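You operate a simulated robot arm through the tools that you are given. There is no shell and no other tool.

The job below is to be done with a simulated robot arm. You get a single attempt, and the scene is never put back.

Task
Start lot two: lot knob to TWO, lamp on, green and blue cards into their trays.
Fine: each card in the tray of its colour; the orange card stays on the mat.

Only the result counts: the job must be done as asked and must still hold three seconds after the hand-in. Knocking over, shifting, dropping, spilling or breaking anything else fails it.

Robot
A 7-joint arm with a two-finger parallel gripper, fixed in place. Base frame: the origin is at the foot of the arm, x ahead of it, y to its left, z up; the work surface is at about z = 0.8. Lengths are in m, angles in degrees, forces in N, time in s.
Its first joint turns from -166.0 to 166.0 degrees. Payload 4.4 kg.
Tool frame: the origin (TCP) lies between the finger pads and is the grasp point; the fingertips stand 0.023 m ahead of it; z points along the fingers, y is the line along which they close. The gripper opens to 0.094 m. The fingers are 0.038 m wide and 0.01 m thick; the gripper's body (0.054 by 0.096 m) begins 0.039 m behind the TCP.
Orientation is that of the tool frame in the base frame, as a unit quaternion [x, y, z, w]. With the fingers straight down and closing along the base's y, the tool's x points along the base's -x, its y along +y and its z along -z.

Tools
- The arm moves only by the tool jog_arm. Its argument "moves" is a list of rows, each a list of 3 entries, a list of its own where there are three numbers: the shift along the tool's x, y, z in m, then the turn, a rotation vector about the tool's x, y, z in degrees, then the finger opening in m, from 0 to 0.094. In form: [[[x, y, z], [rx, ry, rz], claw], ...]. A call has 1 to 20 rows; each row is the pose to reach, as a shift and turn from the pose commanded when the call began, along the tool's axes at that moment. A row lasts 0.2 s, in which the tool goes at most 0.05 m and 8.6 degrees; a call with a longer step from one row to the next is refused whole, and so is a gripper value outside its range. A pose out of reach is approached as far as the arm can. The call stops where the force on the tool passes 40 N (or 10 N more than at its start, if that is more) or the arm is blocked; 0.2 s more then pass. The fingers move at their own pace (about 0.072 m/s each) and stop on an object; they squeeze with about 36 N. The grip force told is the motor's: it shows also when the fingers shut on nothing. Time passes only in rows, and 0.2 s behind the last, so rows that repeat a pose let the fingers close. The reply holds the time, the measured pose of the TCP, the force on the tool along the base axes, the opening and the grip force, in the units named above and with some noise, with the torque about the TCP (base axes, N m) and any sound that the robot's microphone picked up, and new pictures: "pictures" is both (left out), scene, wrist or none.
- Cameras (640 x 400 px; columns grow to the right, rows downward): "scene" is fixed at [0.2187, -0.4993, 1.4414]; the picture's right is [0.22, -0.97, 0.00], its down [-0.72, -0.17, -0.67] and it looks along [0.65, 0.15, -0.74] (base axes); focal length 224 px, centre (320, 200). "wrist" rides on the gripper at [0.086, 0.016, -0.074] in the tool frame; the picture's right is [-0.18, 0.98, 0.00], its down [-0.58, -0.11, -0.81] and it looks along [-0.79, -0.15, 0.59] (tool axes); focal length 243 px, centre (320, 200). There is no depth. A picture from a camera that has moved, and an enlarged one, comes with that camera's place and axes in the base frame and with its lens.
- enlarge(camera, box): a new picture of the part [left, top, right, bottom] of that camera's present view, enlarged. No time passes.
- close_job(): hands the job in; it is judged then, once.

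Places have to be worked out from the pictures, the camera data and where the tool is seen. Open the gripper and draw the arm clear of the work before you hand the job in, unless the task says otherwise.

The tools are called after ">>>" as a command line: name --argument value ..., lists and objects as JSON in quotes. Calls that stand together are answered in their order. jog_arm: Moves the arm, as the interface text tells. Its arguments: {"type":"object","properties":{"moves":{"type":"array","items":{"type":"array"}},"pictures":{"type":"string","enum":["both","scene","wrist","none"]}},"required":["moves"]} The other tools are called the same way: enlarge (camera, box) takes an enlarged picture of a part of a camera's view; close_job () hands the job in.

At the start:

```text
time_s: 0.0
tcp_pos: [0.7215, 0.2791, 1.0283]
tool_rot: [0.0, 1.0, 0.0, 0.001]
wrist_force: [0.2, -0.1, 0.5]
moment: [-0.01, 0.0, 0.0]
finger_gap: 0.0942
gripper_force: 0.0
```

scene: 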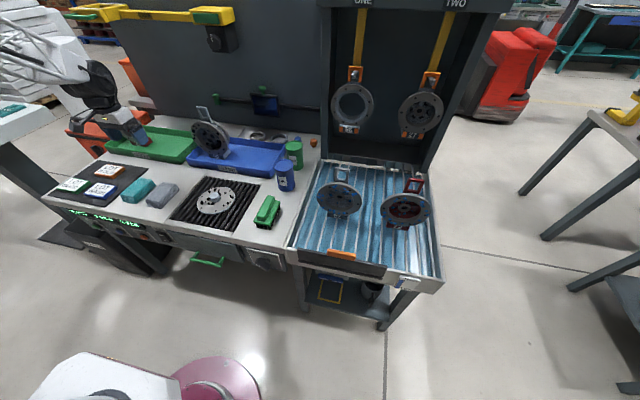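
wrist: 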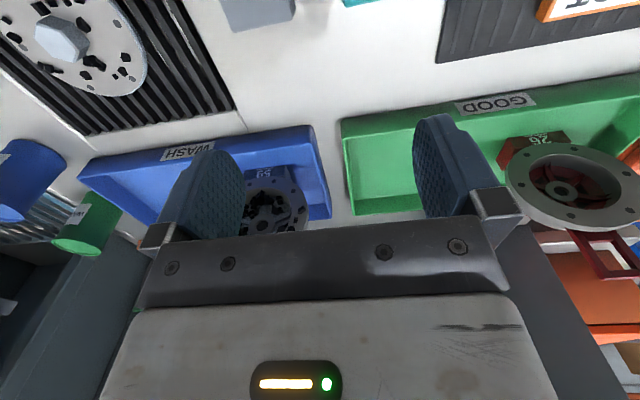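

I'll look closely at the parts of the bench before moving: the cards on the mat, the trays, the front panel with knob and lamp.

>>> enlarge --camera "scene" --box '[30, 150, 190, 250]'

>>> enlarge --camera "scene" --box '[60, 200, 300, 350]'

>>> enlarge --camera "scene" --box '[60, 0, 340, 175]'

>>> enlarge --camera "scene" --box '[270, 140, 460, 340]'

```text
4.00 times, centred on (110, 200) of scene
camera zoom: at [0.2187, -0.4993, 1.4414], right [0.22, -0.97, 0.0], down [-0.72, -0.17, -0.67], along [0.65, 0.15, -0.74], focal length 894 px, centre (1160, 200)
```

zoom: 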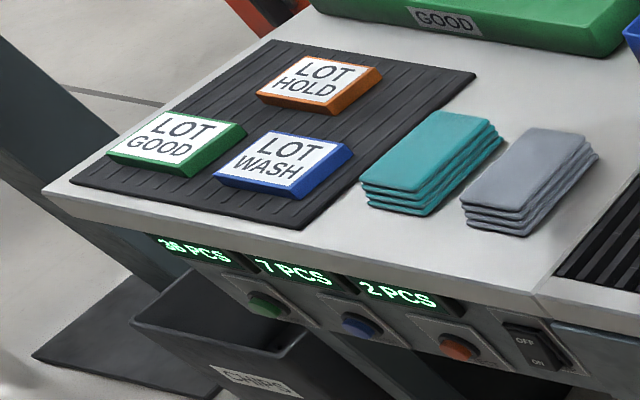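

```text
2.67 times, centred on (180, 275) of scene
camera zoom: at [0.2187, -0.4993, 1.4414], right [0.22, -0.97, 0.0], down [-0.72, -0.17, -0.67], along [0.65, 0.15, -0.74], focal length 596 px, centre (693, 0)
```

zoom: 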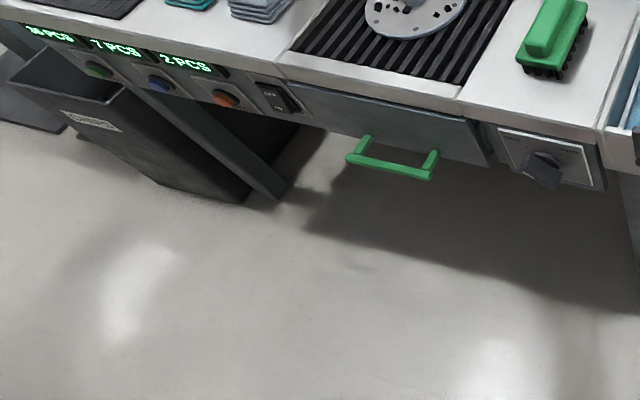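

```text
2.29 times, centred on (200, 88) of scene
camera zoom: at [0.2187, -0.4993, 1.4414], right [0.22, -0.97, 0.0], down [-0.72, -0.17, -0.67], along [0.65, 0.15, -0.74], focal length 511 px, centre (594, 457)
```

zoom: 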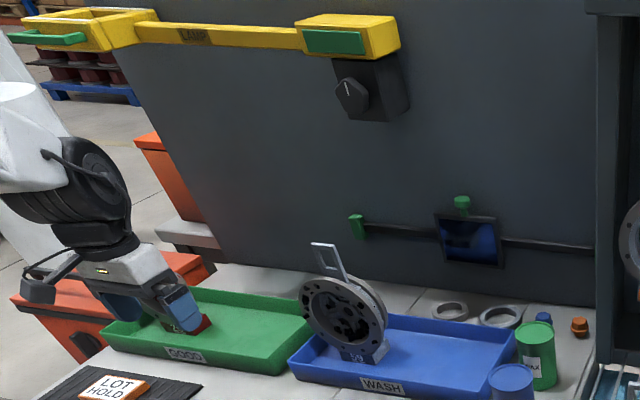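

```text
2.00 times, centred on (365, 240) of scene
camera zoom: at [0.2187, -0.4993, 1.4414], right [0.22, -0.97, 0.0], down [-0.72, -0.17, -0.67], along [0.65, 0.15, -0.74], focal length 447 px, centre (230, 120)
```

zoom: 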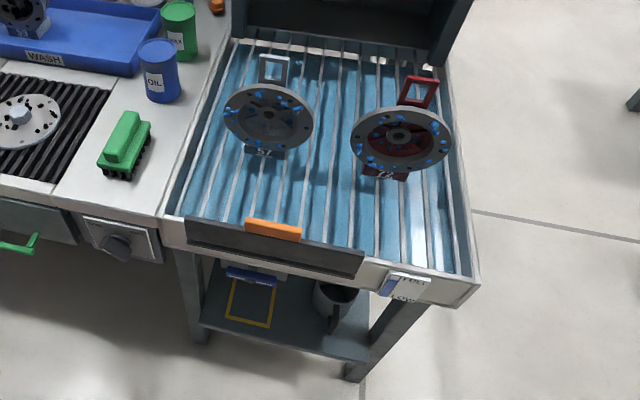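

Next I zoom in on the front knob, the rocker switch and the lamp with its dial.

>>> enlarge --camera "scene" --box '[232, 235, 304, 280]'

>>> enlarge --camera "scene" --box '[145, 215, 209, 255]'

>>> enlarge --camera "scene" --box '[180, 0, 260, 50]'

>>> enlarge --camera "scene" --box '[60, 0, 140, 50]'

>>> enlarge --camera "scene" --box '[120, 0, 200, 50]'

>>> enlarge --camera "scene" --box '[320, 0, 480, 100]'

```text
8.89 times, centred on (268, 258) of scene
camera zoom: at [0.2187, -0.4993, 1.4414], right [0.22, -0.97, 0.0], down [-0.72, -0.17, -0.67], along [0.65, 0.15, -0.74], focal length 1987 px, centre (782, -311)
```

zoom: 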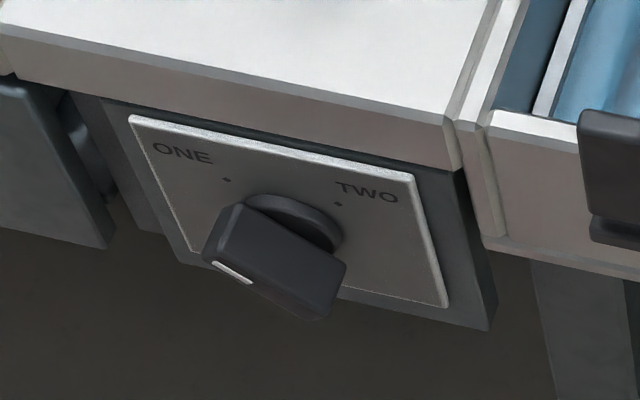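

```text
10.00 times, centred on (177, 235) of scene
camera zoom: at [0.2187, -0.4993, 1.4414], right [0.22, -0.97, 0.0], down [-0.72, -0.17, -0.67], along [0.65, 0.15, -0.74], focal length 2235 px, centre (1750, -150)
```

zoom: 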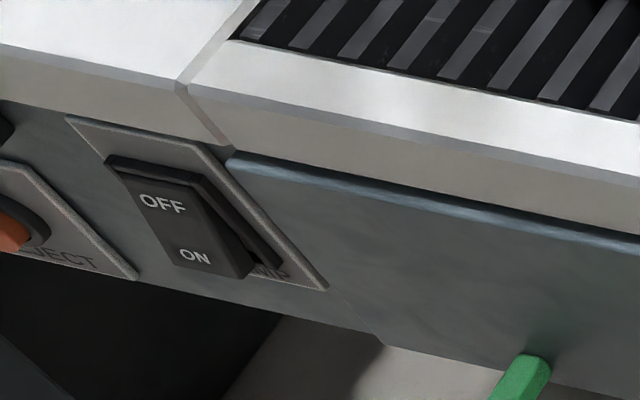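

```text
8.00 times, centred on (220, 25) of scene
camera zoom: at [0.2187, -0.4993, 1.4414], right [0.22, -0.97, 0.0], down [-0.72, -0.17, -0.67], along [0.65, 0.15, -0.74], focal length 1788 px, centre (1120, 1600)
```

zoom: 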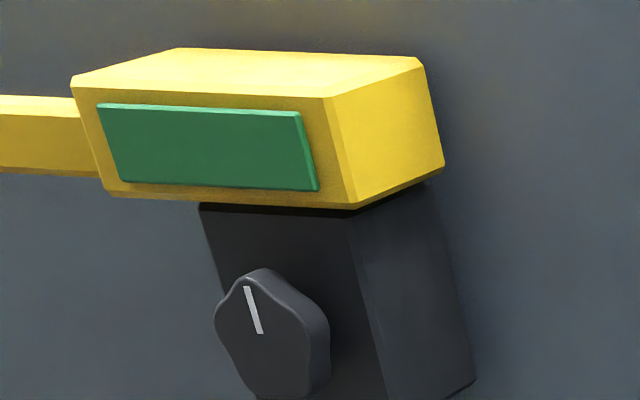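

```text
8.00 times, centred on (100, 25) of scene
camera zoom: at [0.2187, -0.4993, 1.4414], right [0.22, -0.97, 0.0], down [-0.72, -0.17, -0.67], along [0.65, 0.15, -0.74], focal length 1788 px, centre (2080, 1600)
```

zoom: 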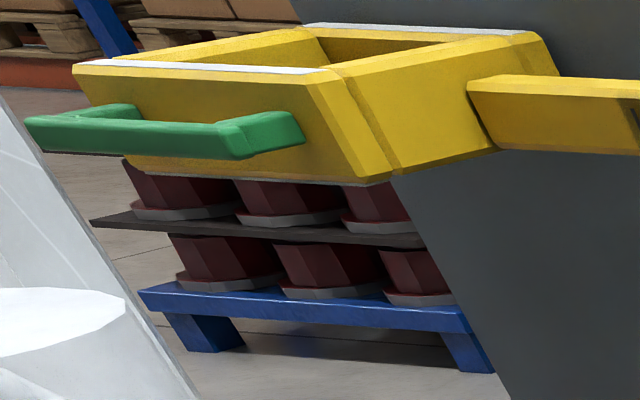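

```text
8.00 times, centred on (160, 25) of scene
camera zoom: at [0.2187, -0.4993, 1.4414], right [0.22, -0.97, 0.0], down [-0.72, -0.17, -0.67], along [0.65, 0.15, -0.74], focal length 1788 px, centre (1600, 1600)
```

zoom: 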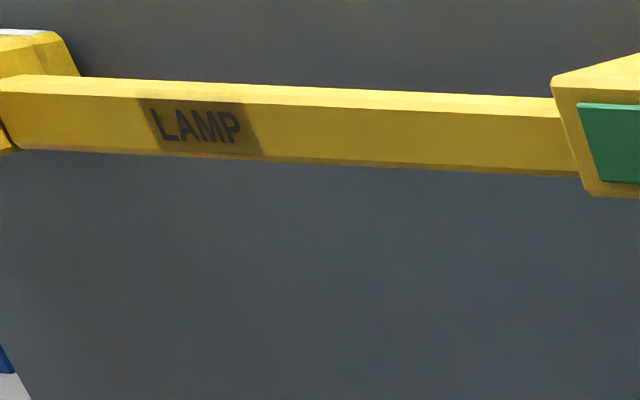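

```text
4.00 times, centred on (400, 50) of scene
camera zoom: at [0.2187, -0.4993, 1.4414], right [0.22, -0.97, 0.0], down [-0.72, -0.17, -0.67], along [0.65, 0.15, -0.74], focal length 894 px, centre (0, 800)
```

zoom: 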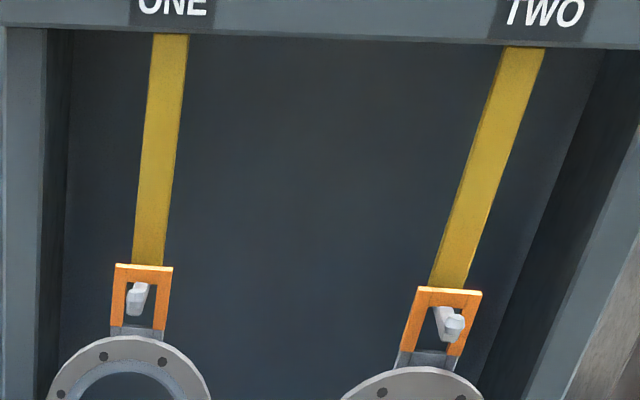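

The front panel carries a ONE/TWO knob (pointing at ONE, at roughly x 0.53, y -0.22, z 0.70) and an OFF/ON rocker (about y 0.22, z 0.69). The cards lie on the mat at about (0.64,0.62) green, (0.63,0.485) blue and (0.74,0.55) orange. I move the tool back and left at constant height so the wrist camera can see the cards.

>>> jog_arm --moves '[[[0.034, 0.034, 0], [0, 0, 0], 0.094], [[0.068, 0.068, 0], [0, 0, 0], 0.094], [[0.102, 0.102, 0], [0, 0, 0], 0.094], [[0.136, 0.136, 0], [0, 0, 0], 0.094], [[0.17, 0.17, 0], [0, 0, 0], 0.094], [[0.204, 0.204, 0], [0, 0, 0], 0.094], [[0.238, 0.238, 0], [0, 0, 0], 0.094], [[0.27, 0.26, 0], [0, 0, 0], 0.094], [[0.27, 0.26, 0], [0, 0, 0], 0.094]]'

```text
time_s: 2.0
tcp_pos: [0.4516, 0.5387, 1.0298]
tool_rot: [-0.001, 1.0, -0.001, 0.0]
wrist_force: [0.1, 0.3, -0.7]
moment: [0.01, 0.02, 0.0]
finger_gap: 0.0939
gripper_force: 0.1
camera wrist: at [0.3647, 0.5548, 1.1035], right [0.18, 0.98, 0.0], down [0.58, -0.11, 0.81], along [0.79, -0.15, -0.59], focal length 243 px, centre (320, 200)
```

scene: 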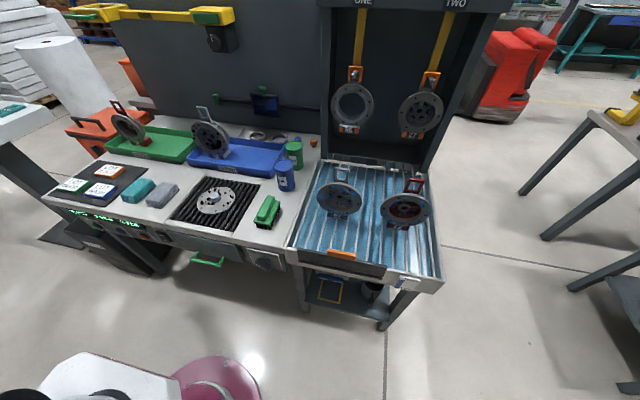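
wrist: 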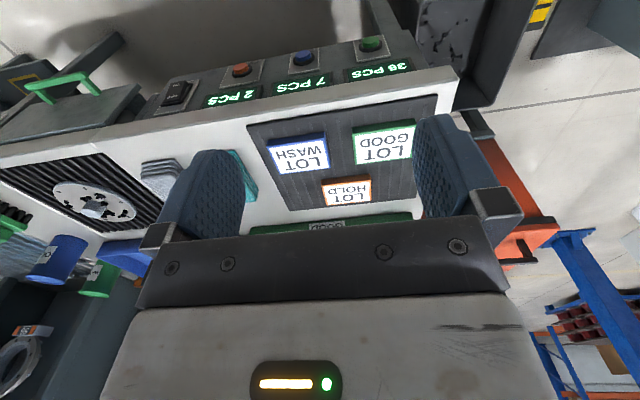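

The wrist camera shows the cards and the front panel well. I zoom in on the cards and panel to measure them.

>>> enlarge --camera "wrist" --box '[240, 90, 432, 210]'

>>> enlarge --camera "wrist" --box '[140, 30, 300, 130]'

>>> enlarge --camera "scene" --box '[60, 90, 220, 190]'

```text
3.33 times, centred on (336, 150) of wrist
camera zoom: at [0.3647, 0.5548, 1.1035], right [0.18, 0.98, 0.0], down [0.58, -0.11, 0.81], along [0.79, -0.15, -0.59], focal length 809 px, centre (267, 367)
```

zoom: 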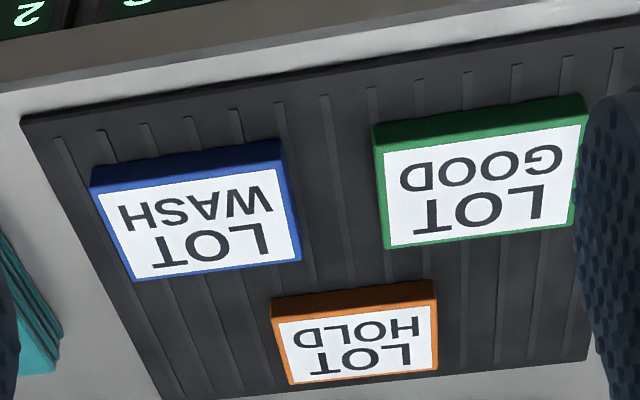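

```text
4.00 times, centred on (220, 80) of wrist
camera zoom: at [0.3647, 0.5548, 1.1035], right [0.18, 0.98, 0.0], down [0.58, -0.11, 0.81], along [0.79, -0.15, -0.59], focal length 970 px, centre (720, 680)
```

zoom: 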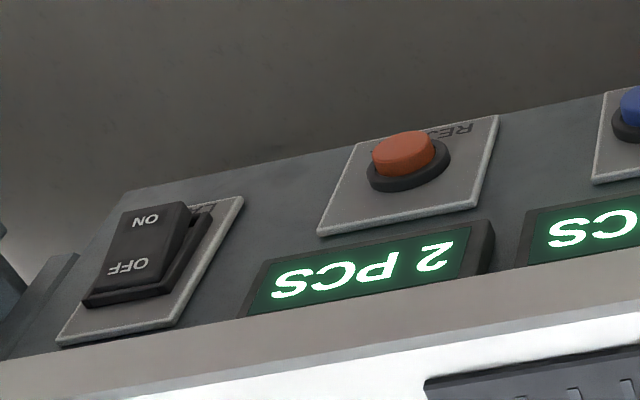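

```text
4.00 times, centred on (140, 140) of scene
camera zoom: at [0.2187, -0.4993, 1.4414], right [0.22, -0.97, 0.0], down [-0.72, -0.17, -0.67], along [0.65, 0.15, -0.74], focal length 894 px, centre (1040, 440)
```

zoom: 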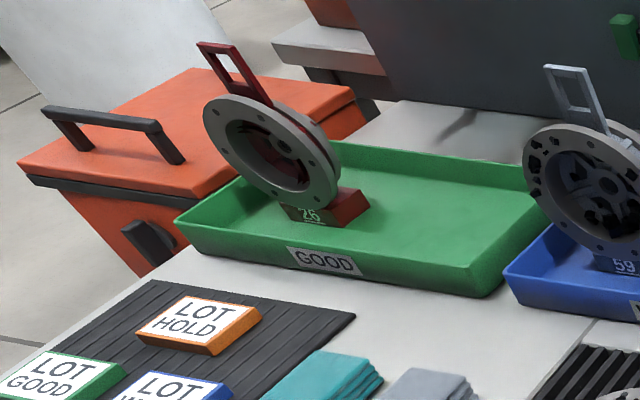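

The cards measure about 0.087 (y) by 0.063 (x), with the tops near z 0.82: blue centre (0.627,0.476), green (0.6275,0.605), orange near edge at x 0.70. I turn the tool 90° so the fingers close along base x, and come over the blue card.

>>> jog_arm --moves '[[[-0.016, -0.0057, 0.007], [0, 0, -8.18], 0.094], [[-0.032, -0.0115, 0.014], [0, 0, -16.36], 0.094], [[-0.048, -0.017, 0.021], [0, 0, -24.54], 0.094], [[-0.064, -0.023, 0.028], [0, 0, -32.72], 0.094], [[-0.08, -0.0287, 0.035], [0, 0, -40.9], 0.094], [[-0.096, -0.0344, 0.042], [0, 0, -49.08], 0.094], [[-0.112, -0.04, 0.049], [0, 0, -57.26], 0.094], [[-0.128, -0.046, 0.056], [0, 0, -65.44], 0.094], [[-0.144, -0.0516, 0.063], [0, 0, -73.62], 0.09], [[-0.16, -0.0573, 0.07], [0, 0, -81.8], 0.088], [[-0.175, -0.063, 0.08], [0, 0, -90], 0.088], [[-0.175, -0.063, 0.08], [0, 0, -90], 0.088]]'

```text
time_s: 4.6
tcp_pos: [0.6286, 0.4751, 0.9466]
tool_rot: [0.708, -0.706, 0.001, 0.0]
wrist_force: [-0.4, -0.9, 0.1]
moment: [0.0, 0.01, 0.01]
finger_gap: 0.0878
gripper_force: 0.1
camera wrist: at [0.6125, 0.3901, 1.0222], right [-0.98, 0.18, 0.0], down [0.11, 0.58, 0.81], along [0.15, 0.79, -0.59], focal length 243 px, centre (320, 200)
```

scene: 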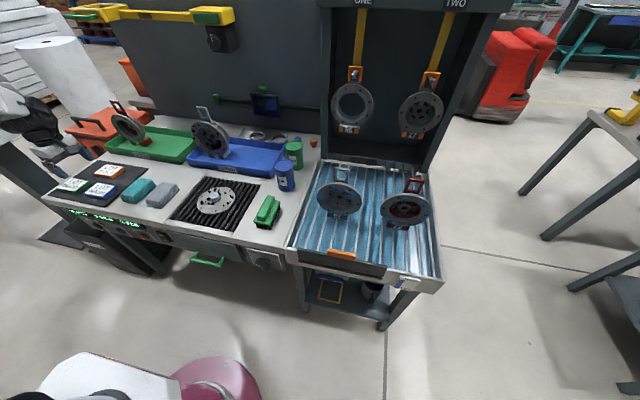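
wrist: 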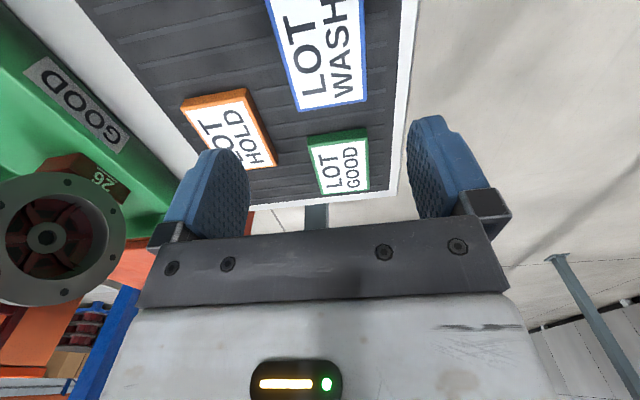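

The blue card lies right under the open fingers (x about 0.593–0.656), with clear space to the orange card. I lower to the card in small steps with the fingers open, tips to about z 0.808.

>>> jog_arm --moves '[[[0, 0.002, 0.03], [0, 0, 0], 0.088], [[0, 0.002, 0.06], [0, 0, 0], 0.088], [[0, 0.002, 0.085], [0, 0, 0], 0.088], [[0, 0.002, 0.1], [0, 0, 0], 0.088], [[0, 0.002, 0.108], [0, 0, 0], 0.088], [[0, 0.002, 0.115], [0, 0, 0], 0.088], [[0, 0.002, 0.115], [0, 0, 0], 0.088]]'

```text
time_s: 6.2
tcp_pos: [0.6271, 0.4773, 0.8327]
tool_rot: [0.707, -0.707, -0.001, 0.0]
wrist_force: [0.1, -0.2, 0.1]
moment: [-0.01, 0.03, -0.04]
finger_gap: 0.088
gripper_force: 0.0
camera wrist: at [0.6097, 0.3908, 0.907], right [-0.98, 0.18, 0.0], down [0.11, 0.58, 0.81], along [0.15, 0.79, -0.59], focal length 243 px, centre (320, 200)
```

scene: 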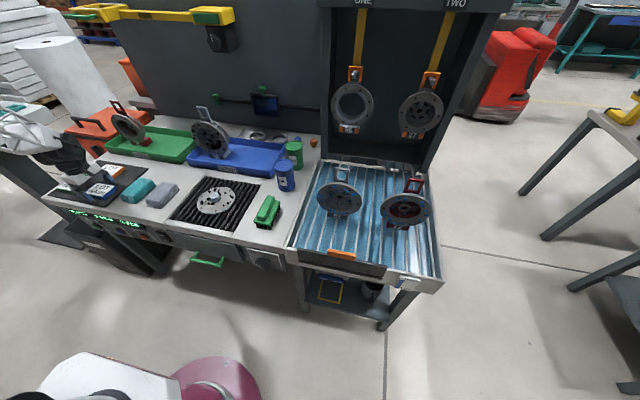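
wrist: 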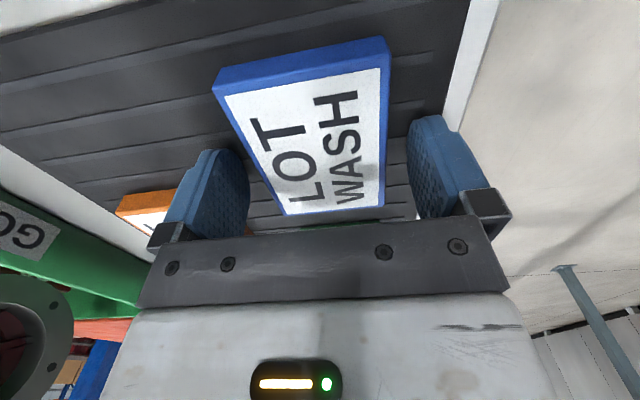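

The card sits between the fingers; I zoom to check how far the tips are above the mat.

>>> enlarge --camera "wrist" --box '[120, 20, 520, 270]'

>>> enlarge --camera "scene" --box '[40, 120, 168, 200]'

```text
1.60 times, centred on (320, 145) of wrist
camera zoom: at [0.6097, 0.3908, 0.907], right [-0.98, 0.18, 0.0], down [0.11, 0.58, 0.81], along [0.15, 0.79, -0.59], focal length 388 px, centre (320, 288)
```

zoom: 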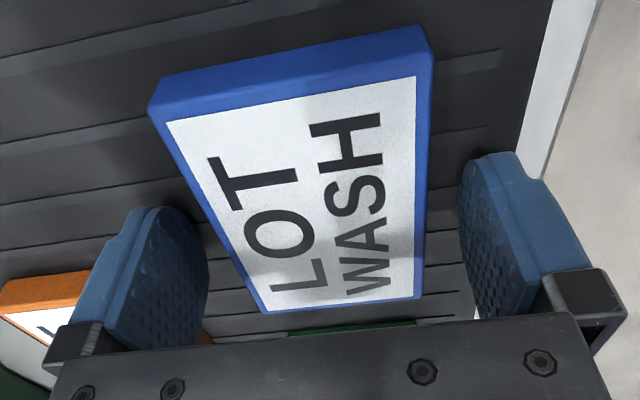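

```text
5.00 times, centred on (104, 160) of scene
camera zoom: at [0.2187, -0.4993, 1.4414], right [0.22, -0.97, 0.0], down [-0.72, -0.17, -0.67], along [0.65, 0.15, -0.74], focal length 1118 px, centre (1400, 400)
```

zoom: 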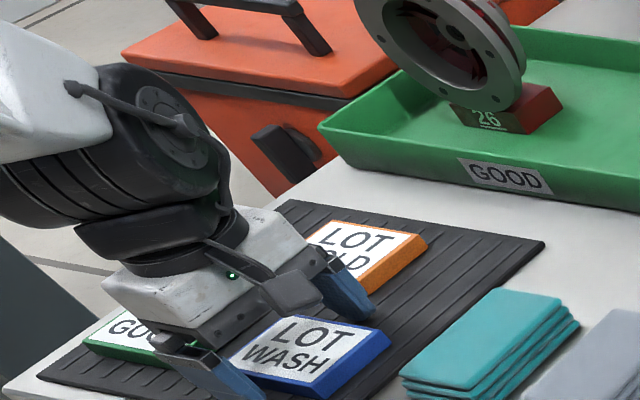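

Measured card y-range 0.435–0.520 is centred on the TCP. I go 3 mm lower, then close the fingers on the card.

>>> jog_arm --moves '[[[0, 0, 0.003], [0, 0, 0], 0.088], [[0, 0, 0.003], [0, 0, 0], 0.07], [[0, 0, 0.003], [0, 0, 0], 0.04], [[0, 0, 0.003], [0, 0, 0], 0.04], [[0, 0, 0.003], [0, 0, 0], 0.04]]'

```text
time_s: 7.4
tcp_pos: [0.6262, 0.477, 0.8294]
tool_rot: [-0.707, 0.707, -0.001, 0.001]
wrist_force: [-0.4, -0.9, 0.1]
moment: [0.01, -0.02, -0.01]
finger_gap: 0.0638
gripper_force: 35.8
camera wrist: at [0.6094, 0.3901, 0.9042], right [-0.98, 0.18, 0.0], down [0.11, 0.58, 0.81], along [0.15, 0.79, -0.59], focal length 243 px, centre (320, 200)
```

scene: 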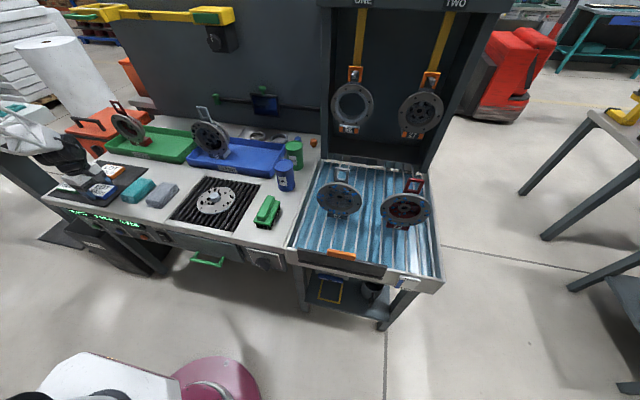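
wrist: 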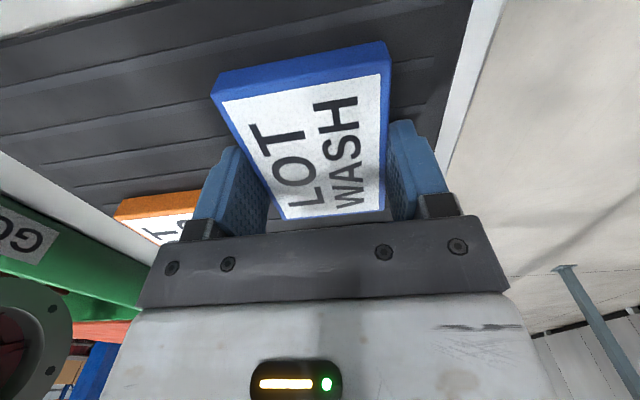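

The card is held (gap 0.064, grip 36 N). I lift it straight up to z≈0.98 and carry it along y in front of the tall parts to y≈-0.03, keeping x≈0.63.

>>> jog_arm --moves '[[[0, 0, -0.015], [0, 0, 0], 0.04], [[0, 0, -0.05], [0, 0, 0], 0.04], [[0, 0, -0.095], [0, 0, 0], 0.04], [[0.01, 0, -0.14], [0, 0, 0], 0.04], [[0.05, 0, -0.15], [0, 0, 0], 0.04], [[0.098, 0, -0.15], [0, 0, 0], 0.04], [[0.146, 0, -0.15], [0, 0, 0], 0.04], [[0.194, 0, -0.15], [0, 0, 0], 0.04], [[0.242, 0, -0.15], [0, 0, 0], 0.04], [[0.29, 0, -0.15], [0, 0, 0], 0.04], [[0.338, 0, -0.15], [0, 0, 0], 0.04], [[0.386, 0, -0.15], [0, 0, 0], 0.04], [[0.434, 0, -0.15], [0, 0, 0], 0.04], [[0.475, 0, -0.15], [0, 0, 0], 0.04], [[0.5, 0, -0.15], [0, 0, 0], 0.04], [[0.507, 0, -0.15], [0, 0, 0], 0.04], [[0.507, 0, -0.15], [0, 0, 0], 0.04]]'

```text
time_s: 11.0
tcp_pos: [0.6253, -0.0292, 0.9789]
tool_rot: [0.707, -0.707, 0.001, 0.0]
wrist_force: [-0.4, 0.9, 0.2]
moment: [0.01, 0.03, 0.03]
finger_gap: 0.0637
gripper_force: 36.4
camera wrist: at [0.6088, -0.1159, 1.0547], right [-0.98, 0.18, 0.0], down [0.11, 0.58, 0.81], along [0.15, 0.79, -0.59], focal length 243 px, centre (320, 200)
```

scene: 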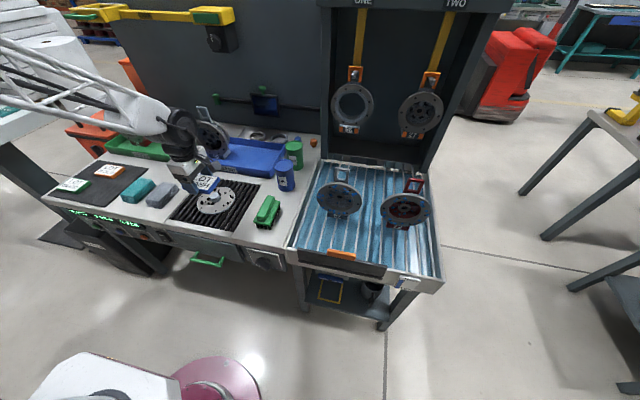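
wrist: 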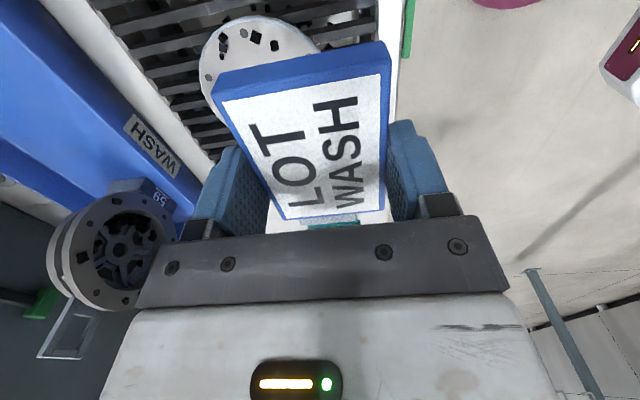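

The card hangs level in the grip. I zoom in on the blue tray in both views to find its walls and the free floor to the right of part 59.

>>> enlarge --camera "wrist" --box '[0, 0, 240, 240]'

>>> enlarge --camera "scene" --box '[180, 100, 308, 180]'

```text
1.67 times, centred on (120, 120) of wrist
camera zoom: at [0.6088, -0.1159, 1.0547], right [-0.98, 0.18, 0.0], down [0.11, 0.58, 0.81], along [0.15, 0.79, -0.59], focal length 404 px, centre (653, 333)
```

zoom: 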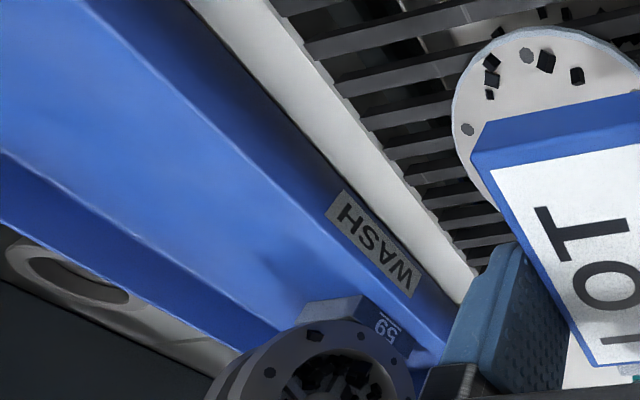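

```text
5.00 times, centred on (244, 140) of scene
camera zoom: at [0.2187, -0.4993, 1.4414], right [0.22, -0.97, 0.0], down [-0.72, -0.17, -0.67], along [0.65, 0.15, -0.74], focal length 1118 px, centre (700, 500)
```

zoom: 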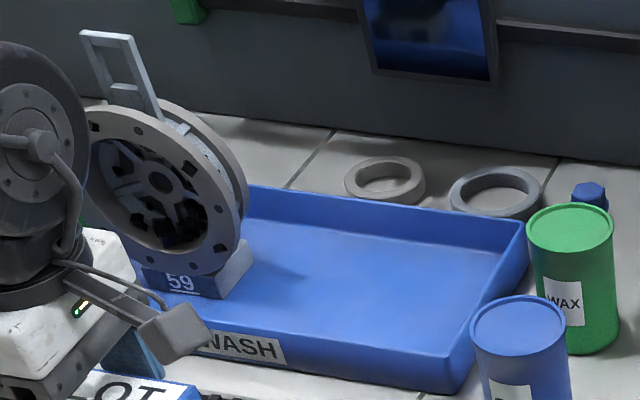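

The tray's front wall is at x≈0.857, its right wall at y≈-0.142, the back wall near x≈1.06, and part 59 stays at y>0.09. I target the card centre at (0.935,-0.035): first forward at height, then down to z≈0.87.

>>> jog_arm --moves '[[[0.0, -0.03, 0], [0, 0, 0], 0.04], [[0.002, -0.075, 0], [0, 0, 0], 0.04], [[0.004, -0.12, 0], [0, 0, 0], 0.04], [[0.005, -0.165, 0], [0, 0, 0], 0.04], [[0.005, -0.21, 0], [0, 0, 0], 0.04], [[0.005, -0.255, 0], [0, 0, 0], 0.04], [[0.005, -0.29, 0], [0, 0, 0], 0.04], [[0.005, -0.31, 0], [0, 0, 0], 0.04], [[0.005, -0.31, 0.03], [0, 0, 0], 0.04], [[0.005, -0.31, 0.07], [0, 0, 0], 0.04], [[0.005, -0.31, 0.11], [0, 0, 0], 0.04], [[0.005, -0.31, 0.11], [0, 0, 0], 0.04]]'

```text
time_s: 13.6
tcp_pos: [0.9349, -0.0362, 0.871]
tool_rot: [0.708, -0.706, 0.0, 0.0]
wrist_force: [-0.1, 0.1, -0.4]
moment: [0.0, -0.02, -0.01]
finger_gap: 0.0637
gripper_force: 35.8
camera wrist: at [0.9181, -0.1223, 0.9454], right [-0.98, 0.18, 0.0], down [0.11, 0.58, 0.81], along [0.15, 0.79, -0.59], focal length 243 px, centre (320, 200)
```

scene: 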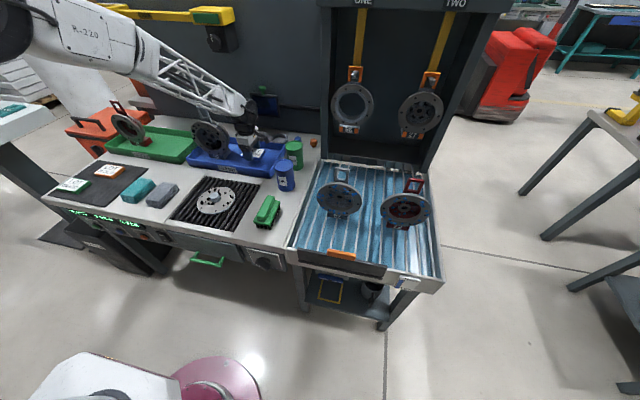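
wrist: 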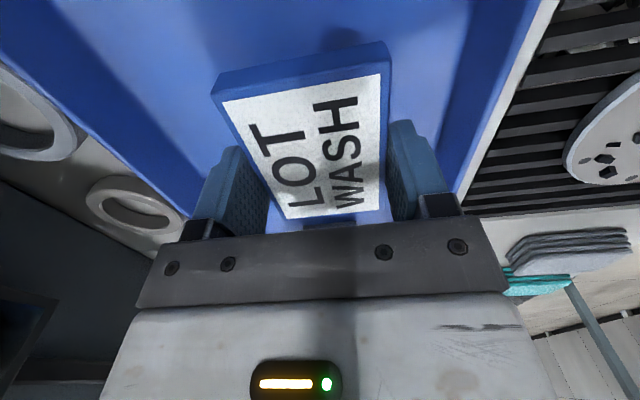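

The card is above the tray interior. I check the placement in an enlarged scene view before lowering.

>>> enlarge --camera "scene" --box '[180, 100, 308, 180]'

```text
5.00 times, centred on (244, 140) of scene
camera zoom: at [0.2187, -0.4993, 1.4414], right [0.22, -0.97, 0.0], down [-0.72, -0.17, -0.67], along [0.65, 0.15, -0.74], focal length 1118 px, centre (700, 500)
```

zoom: 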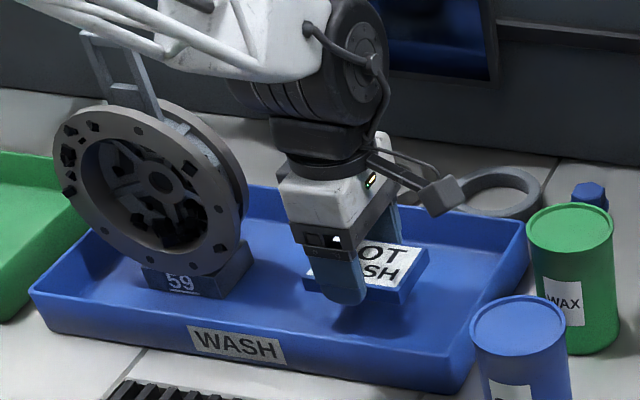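

The placement is clear of part 59 and the walls. I lower to about z 0.838.

>>> jog_arm --moves '[[[0, 0, 0.015], [0, 0, 0], 0.04], [[0, 0, 0.025], [0, 0, 0], 0.04], [[0, 0, 0.032], [0, 0, 0], 0.04], [[0, 0, 0.032], [0, 0, 0], 0.04]]'

>>> enlarge --camera "scene" --box '[218, 135, 282, 175]'

```text
time_s: 14.6
tcp_pos: [0.9343, -0.0365, 0.8378]
tool_rot: [-0.707, 0.708, -0.001, 0.0]
wrist_force: [0.1, -0.6, -0.6]
moment: [0.01, -0.01, -0.02]
finger_gap: 0.0636
gripper_force: 36.0
camera wrist: at [0.9185, -0.1217, 0.9126], right [-0.98, 0.18, 0.0], down [0.11, 0.58, 0.81], along [0.15, 0.79, -0.59], focal length 243 px, centre (320, 200)
```

scene: 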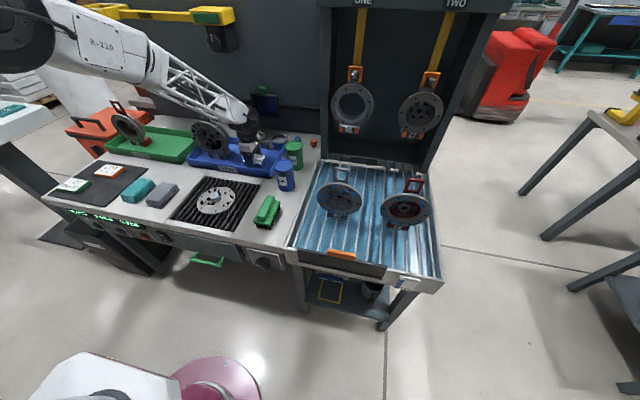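
wrist: 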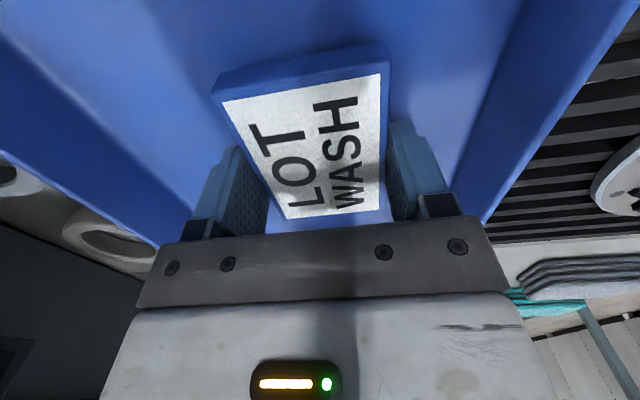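

```text
10.00 times, centred on (250, 155) of scene
camera zoom: at [0.2187, -0.4993, 1.4414], right [0.22, -0.97, 0.0], down [-0.72, -0.17, -0.67], along [0.65, 0.15, -0.74], focal length 2235 px, centre (1020, 650)
```

zoom: 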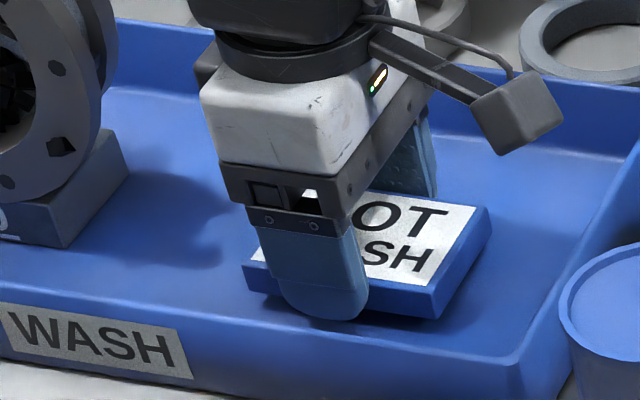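

No contact yet; the card is hovering just above the tray floor. I lower another 5 mm in small steps.

>>> jog_arm --moves '[[[0, 0, 0.002], [0, 0, 0], 0.04], [[0, 0, 0.004], [0, 0, 0], 0.04], [[0, 0, 0.005], [0, 0, 0], 0.04], [[0, 0, 0.005], [0, 0, 0], 0.04]]' --pictures "none"

>>> enlarge --camera "scene" --box '[218, 135, 282, 175]'

```text
time_s: 15.6
tcp_pos: [0.9357, -0.0354, 0.8323]
tool_rot: [0.707, -0.707, 0.0, 0.0]
wrist_force: [-0.2, -0.4, -0.2]
moment: [0.01, -0.01, -0.04]
finger_gap: 0.0635
gripper_force: 35.8
```

```text
10.00 times, centred on (250, 155) of scene
camera zoom: at [0.2187, -0.4993, 1.4414], right [0.22, -0.97, 0.0], down [-0.72, -0.17, -0.67], along [0.65, 0.15, -0.74], focal length 2235 px, centre (1020, 650)
```

zoom: 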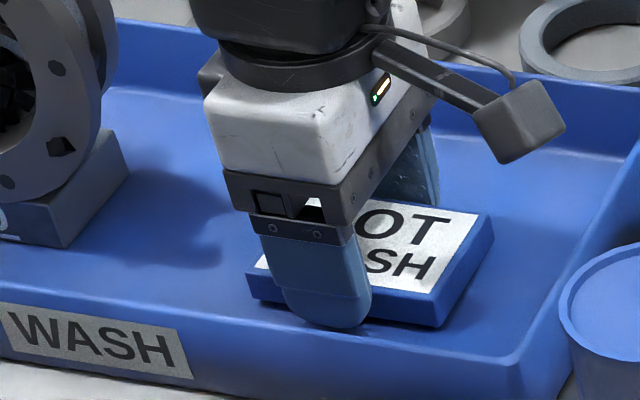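

Still free of contact, with the card now a millimetre or two above the floor. I ease down 3 mm more.

>>> jog_arm --moves '[[[0, 0, 0.001], [0, 0, 0], 0.04], [[0, 0, 0.002], [0, 0, 0], 0.04], [[0, 0, 0.003], [0, 0, 0], 0.04], [[0, 0, 0.003], [0, 0, 0], 0.04]]' --pictures "none"

```text
time_s: 16.6
tcp_pos: [0.9357, -0.0357, 0.8302]
tool_rot: [-0.707, 0.707, 0.0, 0.0]
wrist_force: [0.0, -0.3, -0.1]
moment: [-0.01, 0.02, 0.0]
finger_gap: 0.0636
gripper_force: 36.2
```

Still no force. Two more millimetres, then I check again.

>>> jog_arm --moves '[[[0, 0, 0.001], [0, 0, 0], 0.04], [[0, 0, 0.002], [0, 0, 0], 0.04], [[0, 0, 0.002], [0, 0, 0], 0.04]]' --pictures "none"

>>> enlarge --camera "scene" --box '[218, 135, 282, 175]'

```text
time_s: 17.4
tcp_pos: [0.9378, -0.0355, 0.8278]
tool_rot: [0.707, -0.707, 0.0, -0.001]
wrist_force: [-5.1, -4.5, 21.0]
moment: [-0.04, 0.72, 0.12]
finger_gap: 0.0638
gripper_force: 36.2
```

```text
10.00 times, centred on (250, 155) of scene
camera zoom: at [0.2187, -0.4993, 1.4414], right [0.22, -0.97, 0.0], down [-0.72, -0.17, -0.67], along [0.65, 0.15, -0.74], focal length 2235 px, centre (1020, 650)
```

zoom: 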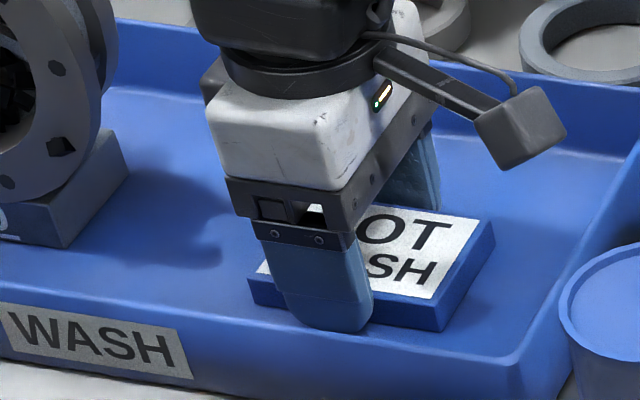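

The card rests on the tray floor (21 N up). I back off 1 mm, open the fingers to 0.082 and rise straight up.

>>> jog_arm --moves '[[[0, 0, -0.001], [0, 0, 0], 0.0638], [[0, 0, -0.001], [0, 0, 0], 0.082], [[0, 0, -0.001], [0, 0, 0], 0.082], [[0, 0, -0.001], [0, 0, 0], 0.082], [[0, 0, -0.02], [0, 0, 0], 0.082], [[0, 0, -0.06], [0, 0, 0], 0.082], [[0, 0, -0.105], [0, 0, 0], 0.082], [[0, 0, -0.15], [0, 0, 0], 0.082], [[0, 0, -0.15], [0, 0, 0], 0.082]]'

>>> enlarge --camera "scene" --box '[180, 100, 308, 180]'

```text
time_s: 19.4
tcp_pos: [0.9349, -0.0345, 0.9767]
tool_rot: [-0.707, 0.707, 0.001, 0.0]
wrist_force: [0.2, 0.1, 0.5]
moment: [-0.02, 0.01, -0.05]
finger_gap: 0.0819
gripper_force: 0.0
camera wrist: at [0.9188, -0.1207, 1.0527], right [-0.98, 0.18, 0.0], down [0.11, 0.58, 0.81], along [0.15, 0.79, -0.59], focal length 243 px, centre (320, 200)
```

scene: 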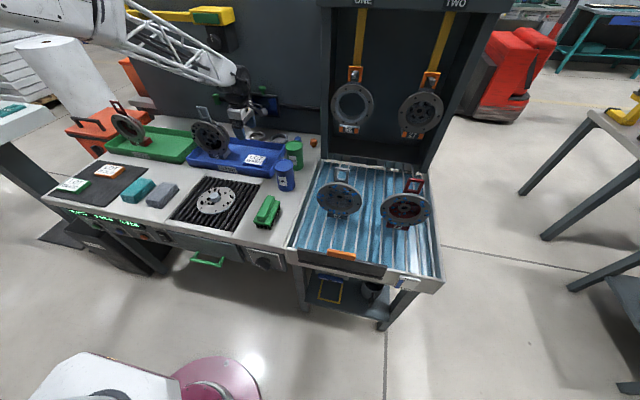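
wrist: 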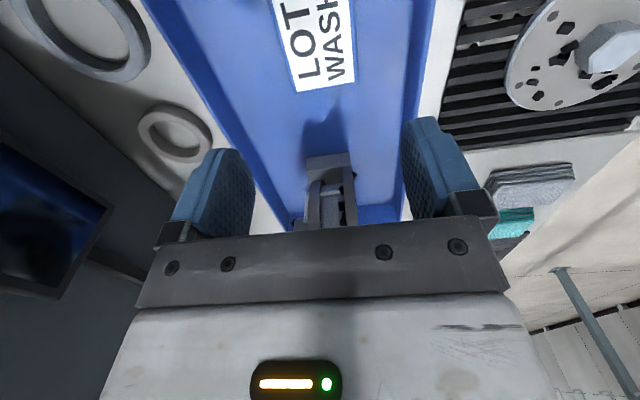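

```text
5.00 times, centred on (244, 140) of scene
camera zoom: at [0.2187, -0.4993, 1.4414], right [0.22, -0.97, 0.0], down [-0.72, -0.17, -0.67], along [0.65, 0.15, -0.74], focal length 1118 px, centre (700, 500)
```

zoom: 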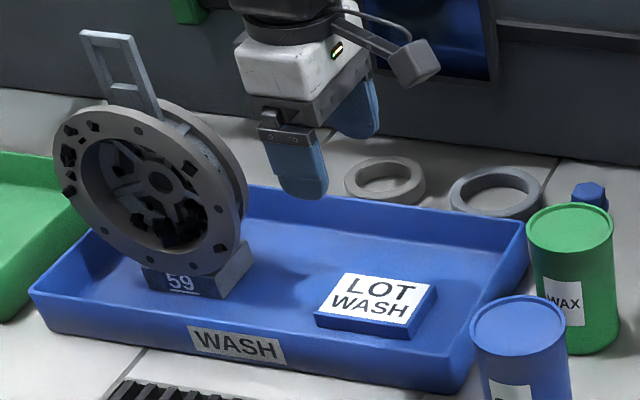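

The blue card lies flat in the WASH tray. I retreat to x≈0.63 and go back along y to above the green card.

>>> jog_arm --moves '[[[0, 0.045, 0], [0, 0, 0], 0.088], [[0, 0.094, 0], [0, 0, 0], 0.088], [[0, 0.143, 0], [0, 0, 0], 0.088], [[0, 0.192, 0], [0, 0, 0], 0.088], [[-0.03, 0.23, 0], [0, 0, 0], 0.088], [[-0.069, 0.26, 0], [0, 0, 0], 0.088], [[-0.11, 0.285, 0], [0, 0, 0], 0.088], [[-0.156, 0.3, 0], [0, 0, 0], 0.088], [[-0.204, 0.3075, 0], [0, 0, 0], 0.088], [[-0.253, 0.3075, 0], [0, 0, 0], 0.088], [[-0.302, 0.3075, 0], [0, 0, 0], 0.088], [[-0.351, 0.3075, 0], [0, 0, 0], 0.088], [[-0.4, 0.3075, 0], [0, 0, 0], 0.088], [[-0.449, 0.3075, 0], [0, 0, 0], 0.088], [[-0.498, 0.3075, 0], [0, 0, 0], 0.088], [[-0.547, 0.3075, 0], [0, 0, 0], 0.088], [[-0.596, 0.3075, 0], [0, 0, 0], 0.088], [[-0.63, 0.3075, 0], [0, 0, 0], 0.088], [[-0.6405, 0.3075, 0], [0, 0, 0], 0.088], [[-0.6405, 0.3075, 0], [0, 0, 0], 0.088]]'

```text
time_s: 23.6
tcp_pos: [0.6284, 0.6076, 0.9769]
tool_rot: [-0.707, 0.707, 0.0, -0.001]
wrist_force: [0.9, -0.1, -1.0]
moment: [0.02, 0.02, 0.01]
finger_gap: 0.0881
gripper_force: 0.0
camera wrist: at [0.6124, 0.5209, 1.0524], right [-0.98, 0.18, 0.0], down [0.11, 0.58, 0.81], along [0.15, 0.79, -0.59], focal length 243 px, centre (320, 200)
```

scene: 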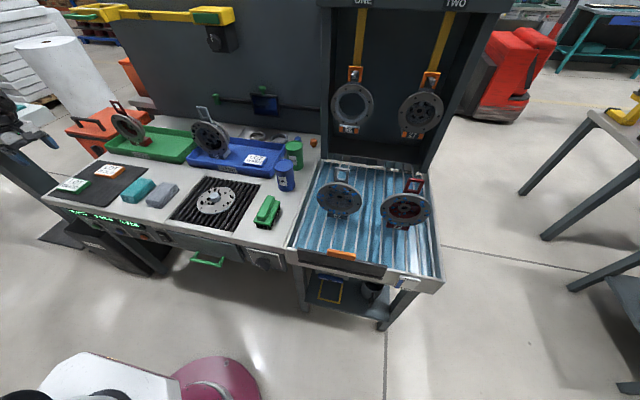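
wrist: 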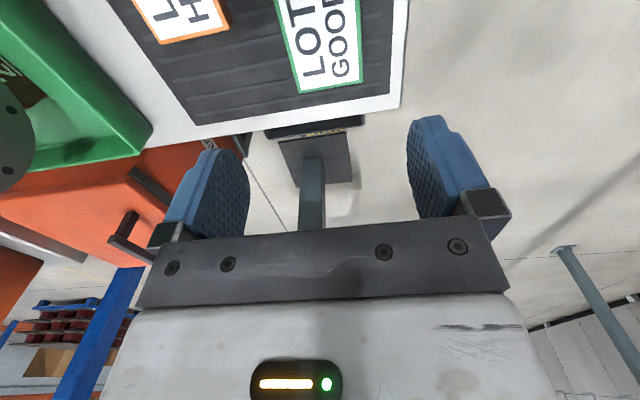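

The green card is below (x centre ≈0.6255, y centre ≈0.607). I'll grip it 1 cm toward its -y side to save reach at the tray, so I shift slightly and descend with the fingers open.

>>> jog_arm --moves '[[[0.0105, 0.002, 0.03], [0, 0, 0], 0.088], [[0.0105, 0.002, 0.07], [0, 0, 0], 0.088], [[0.0105, 0.002, 0.105], [0, 0, 0], 0.088], [[0.0105, 0.002, 0.128], [0, 0, 0], 0.088], [[0.0105, 0.002, 0.138], [0, 0, 0], 0.088], [[0.0105, 0.002, 0.144], [0, 0, 0], 0.088], [[0.0105, 0.002, 0.144], [0, 0, 0], 0.088]]'

>>> enlarge --camera "wrist" --box '[120, 20, 520, 270]'

```text
time_s: 25.2
tcp_pos: [0.6252, 0.5947, 0.8335]
tool_rot: [-0.706, 0.708, 0.0, 0.0]
wrist_force: [1.4, -0.3, -0.5]
moment: [0.05, 0.02, 0.0]
finger_gap: 0.0884
gripper_force: 0.1
camera wrist: at [0.61, 0.5087, 0.9087], right [-0.98, 0.18, 0.0], down [0.11, 0.58, 0.81], along [0.15, 0.79, -0.59], focal length 243 px, centre (320, 200)
```

scene: 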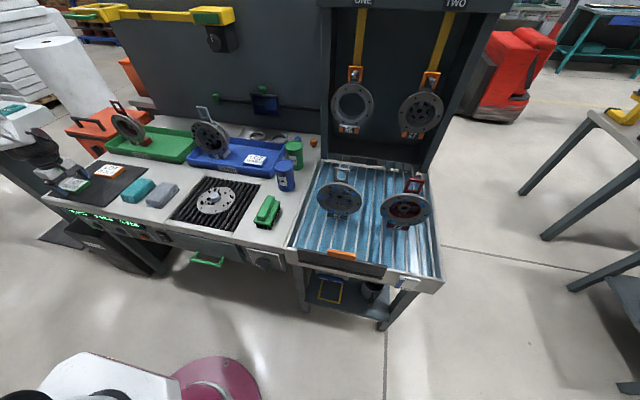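
wrist: 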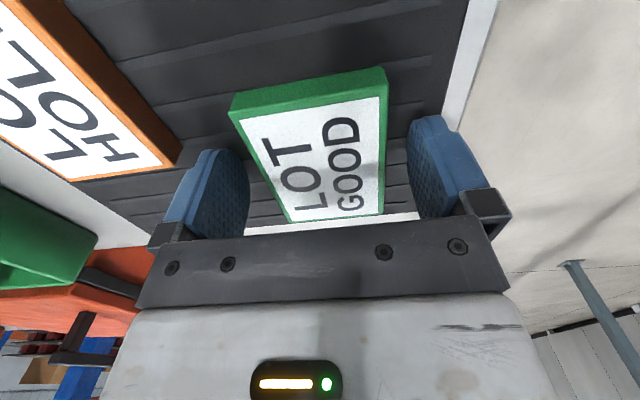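

```text
1.60 times, centred on (320, 145) of wrist
camera zoom: at [0.61, 0.5087, 0.9087], right [-0.98, 0.18, 0.0], down [0.11, 0.58, 0.81], along [0.15, 0.79, -0.59], focal length 388 px, centre (320, 288)
```

zoom: 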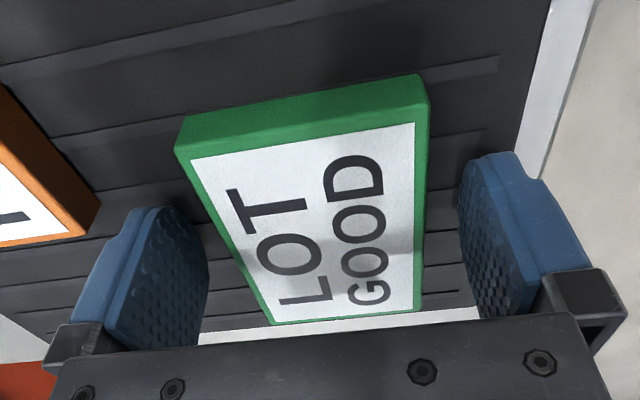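

The card is between the fingers and the orange card is clear of the far finger. I go 4 mm lower and close.

>>> jog_arm --moves '[[[0, 0, 0.004], [0, 0, 0], 0.088], [[0, 0, 0.004], [0, 0, 0], 0.07], [[0, 0, 0.004], [0, 0, 0], 0.04], [[0, 0, 0.004], [0, 0, 0], 0.04], [[0, 0, 0.004], [0, 0, 0], 0.04]]' --pictures "wrist"

```text
time_s: 26.4
tcp_pos: [0.6265, 0.5944, 0.8294]
tool_rot: [-0.707, 0.707, 0.0, 0.0]
wrist_force: [-0.1, 0.9, 0.6]
moment: [0.03, -0.04, -0.03]
finger_gap: 0.0635
gripper_force: 36.4
camera wrist: at [0.61, 0.5089, 0.9047], right [-0.98, 0.18, 0.0], down [0.11, 0.58, 0.81], along [0.15, 0.79, -0.59], focal length 243 px, centre (320, 200)
```

wrist: 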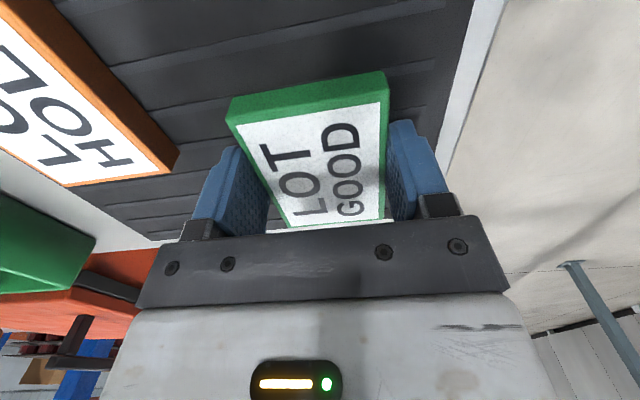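

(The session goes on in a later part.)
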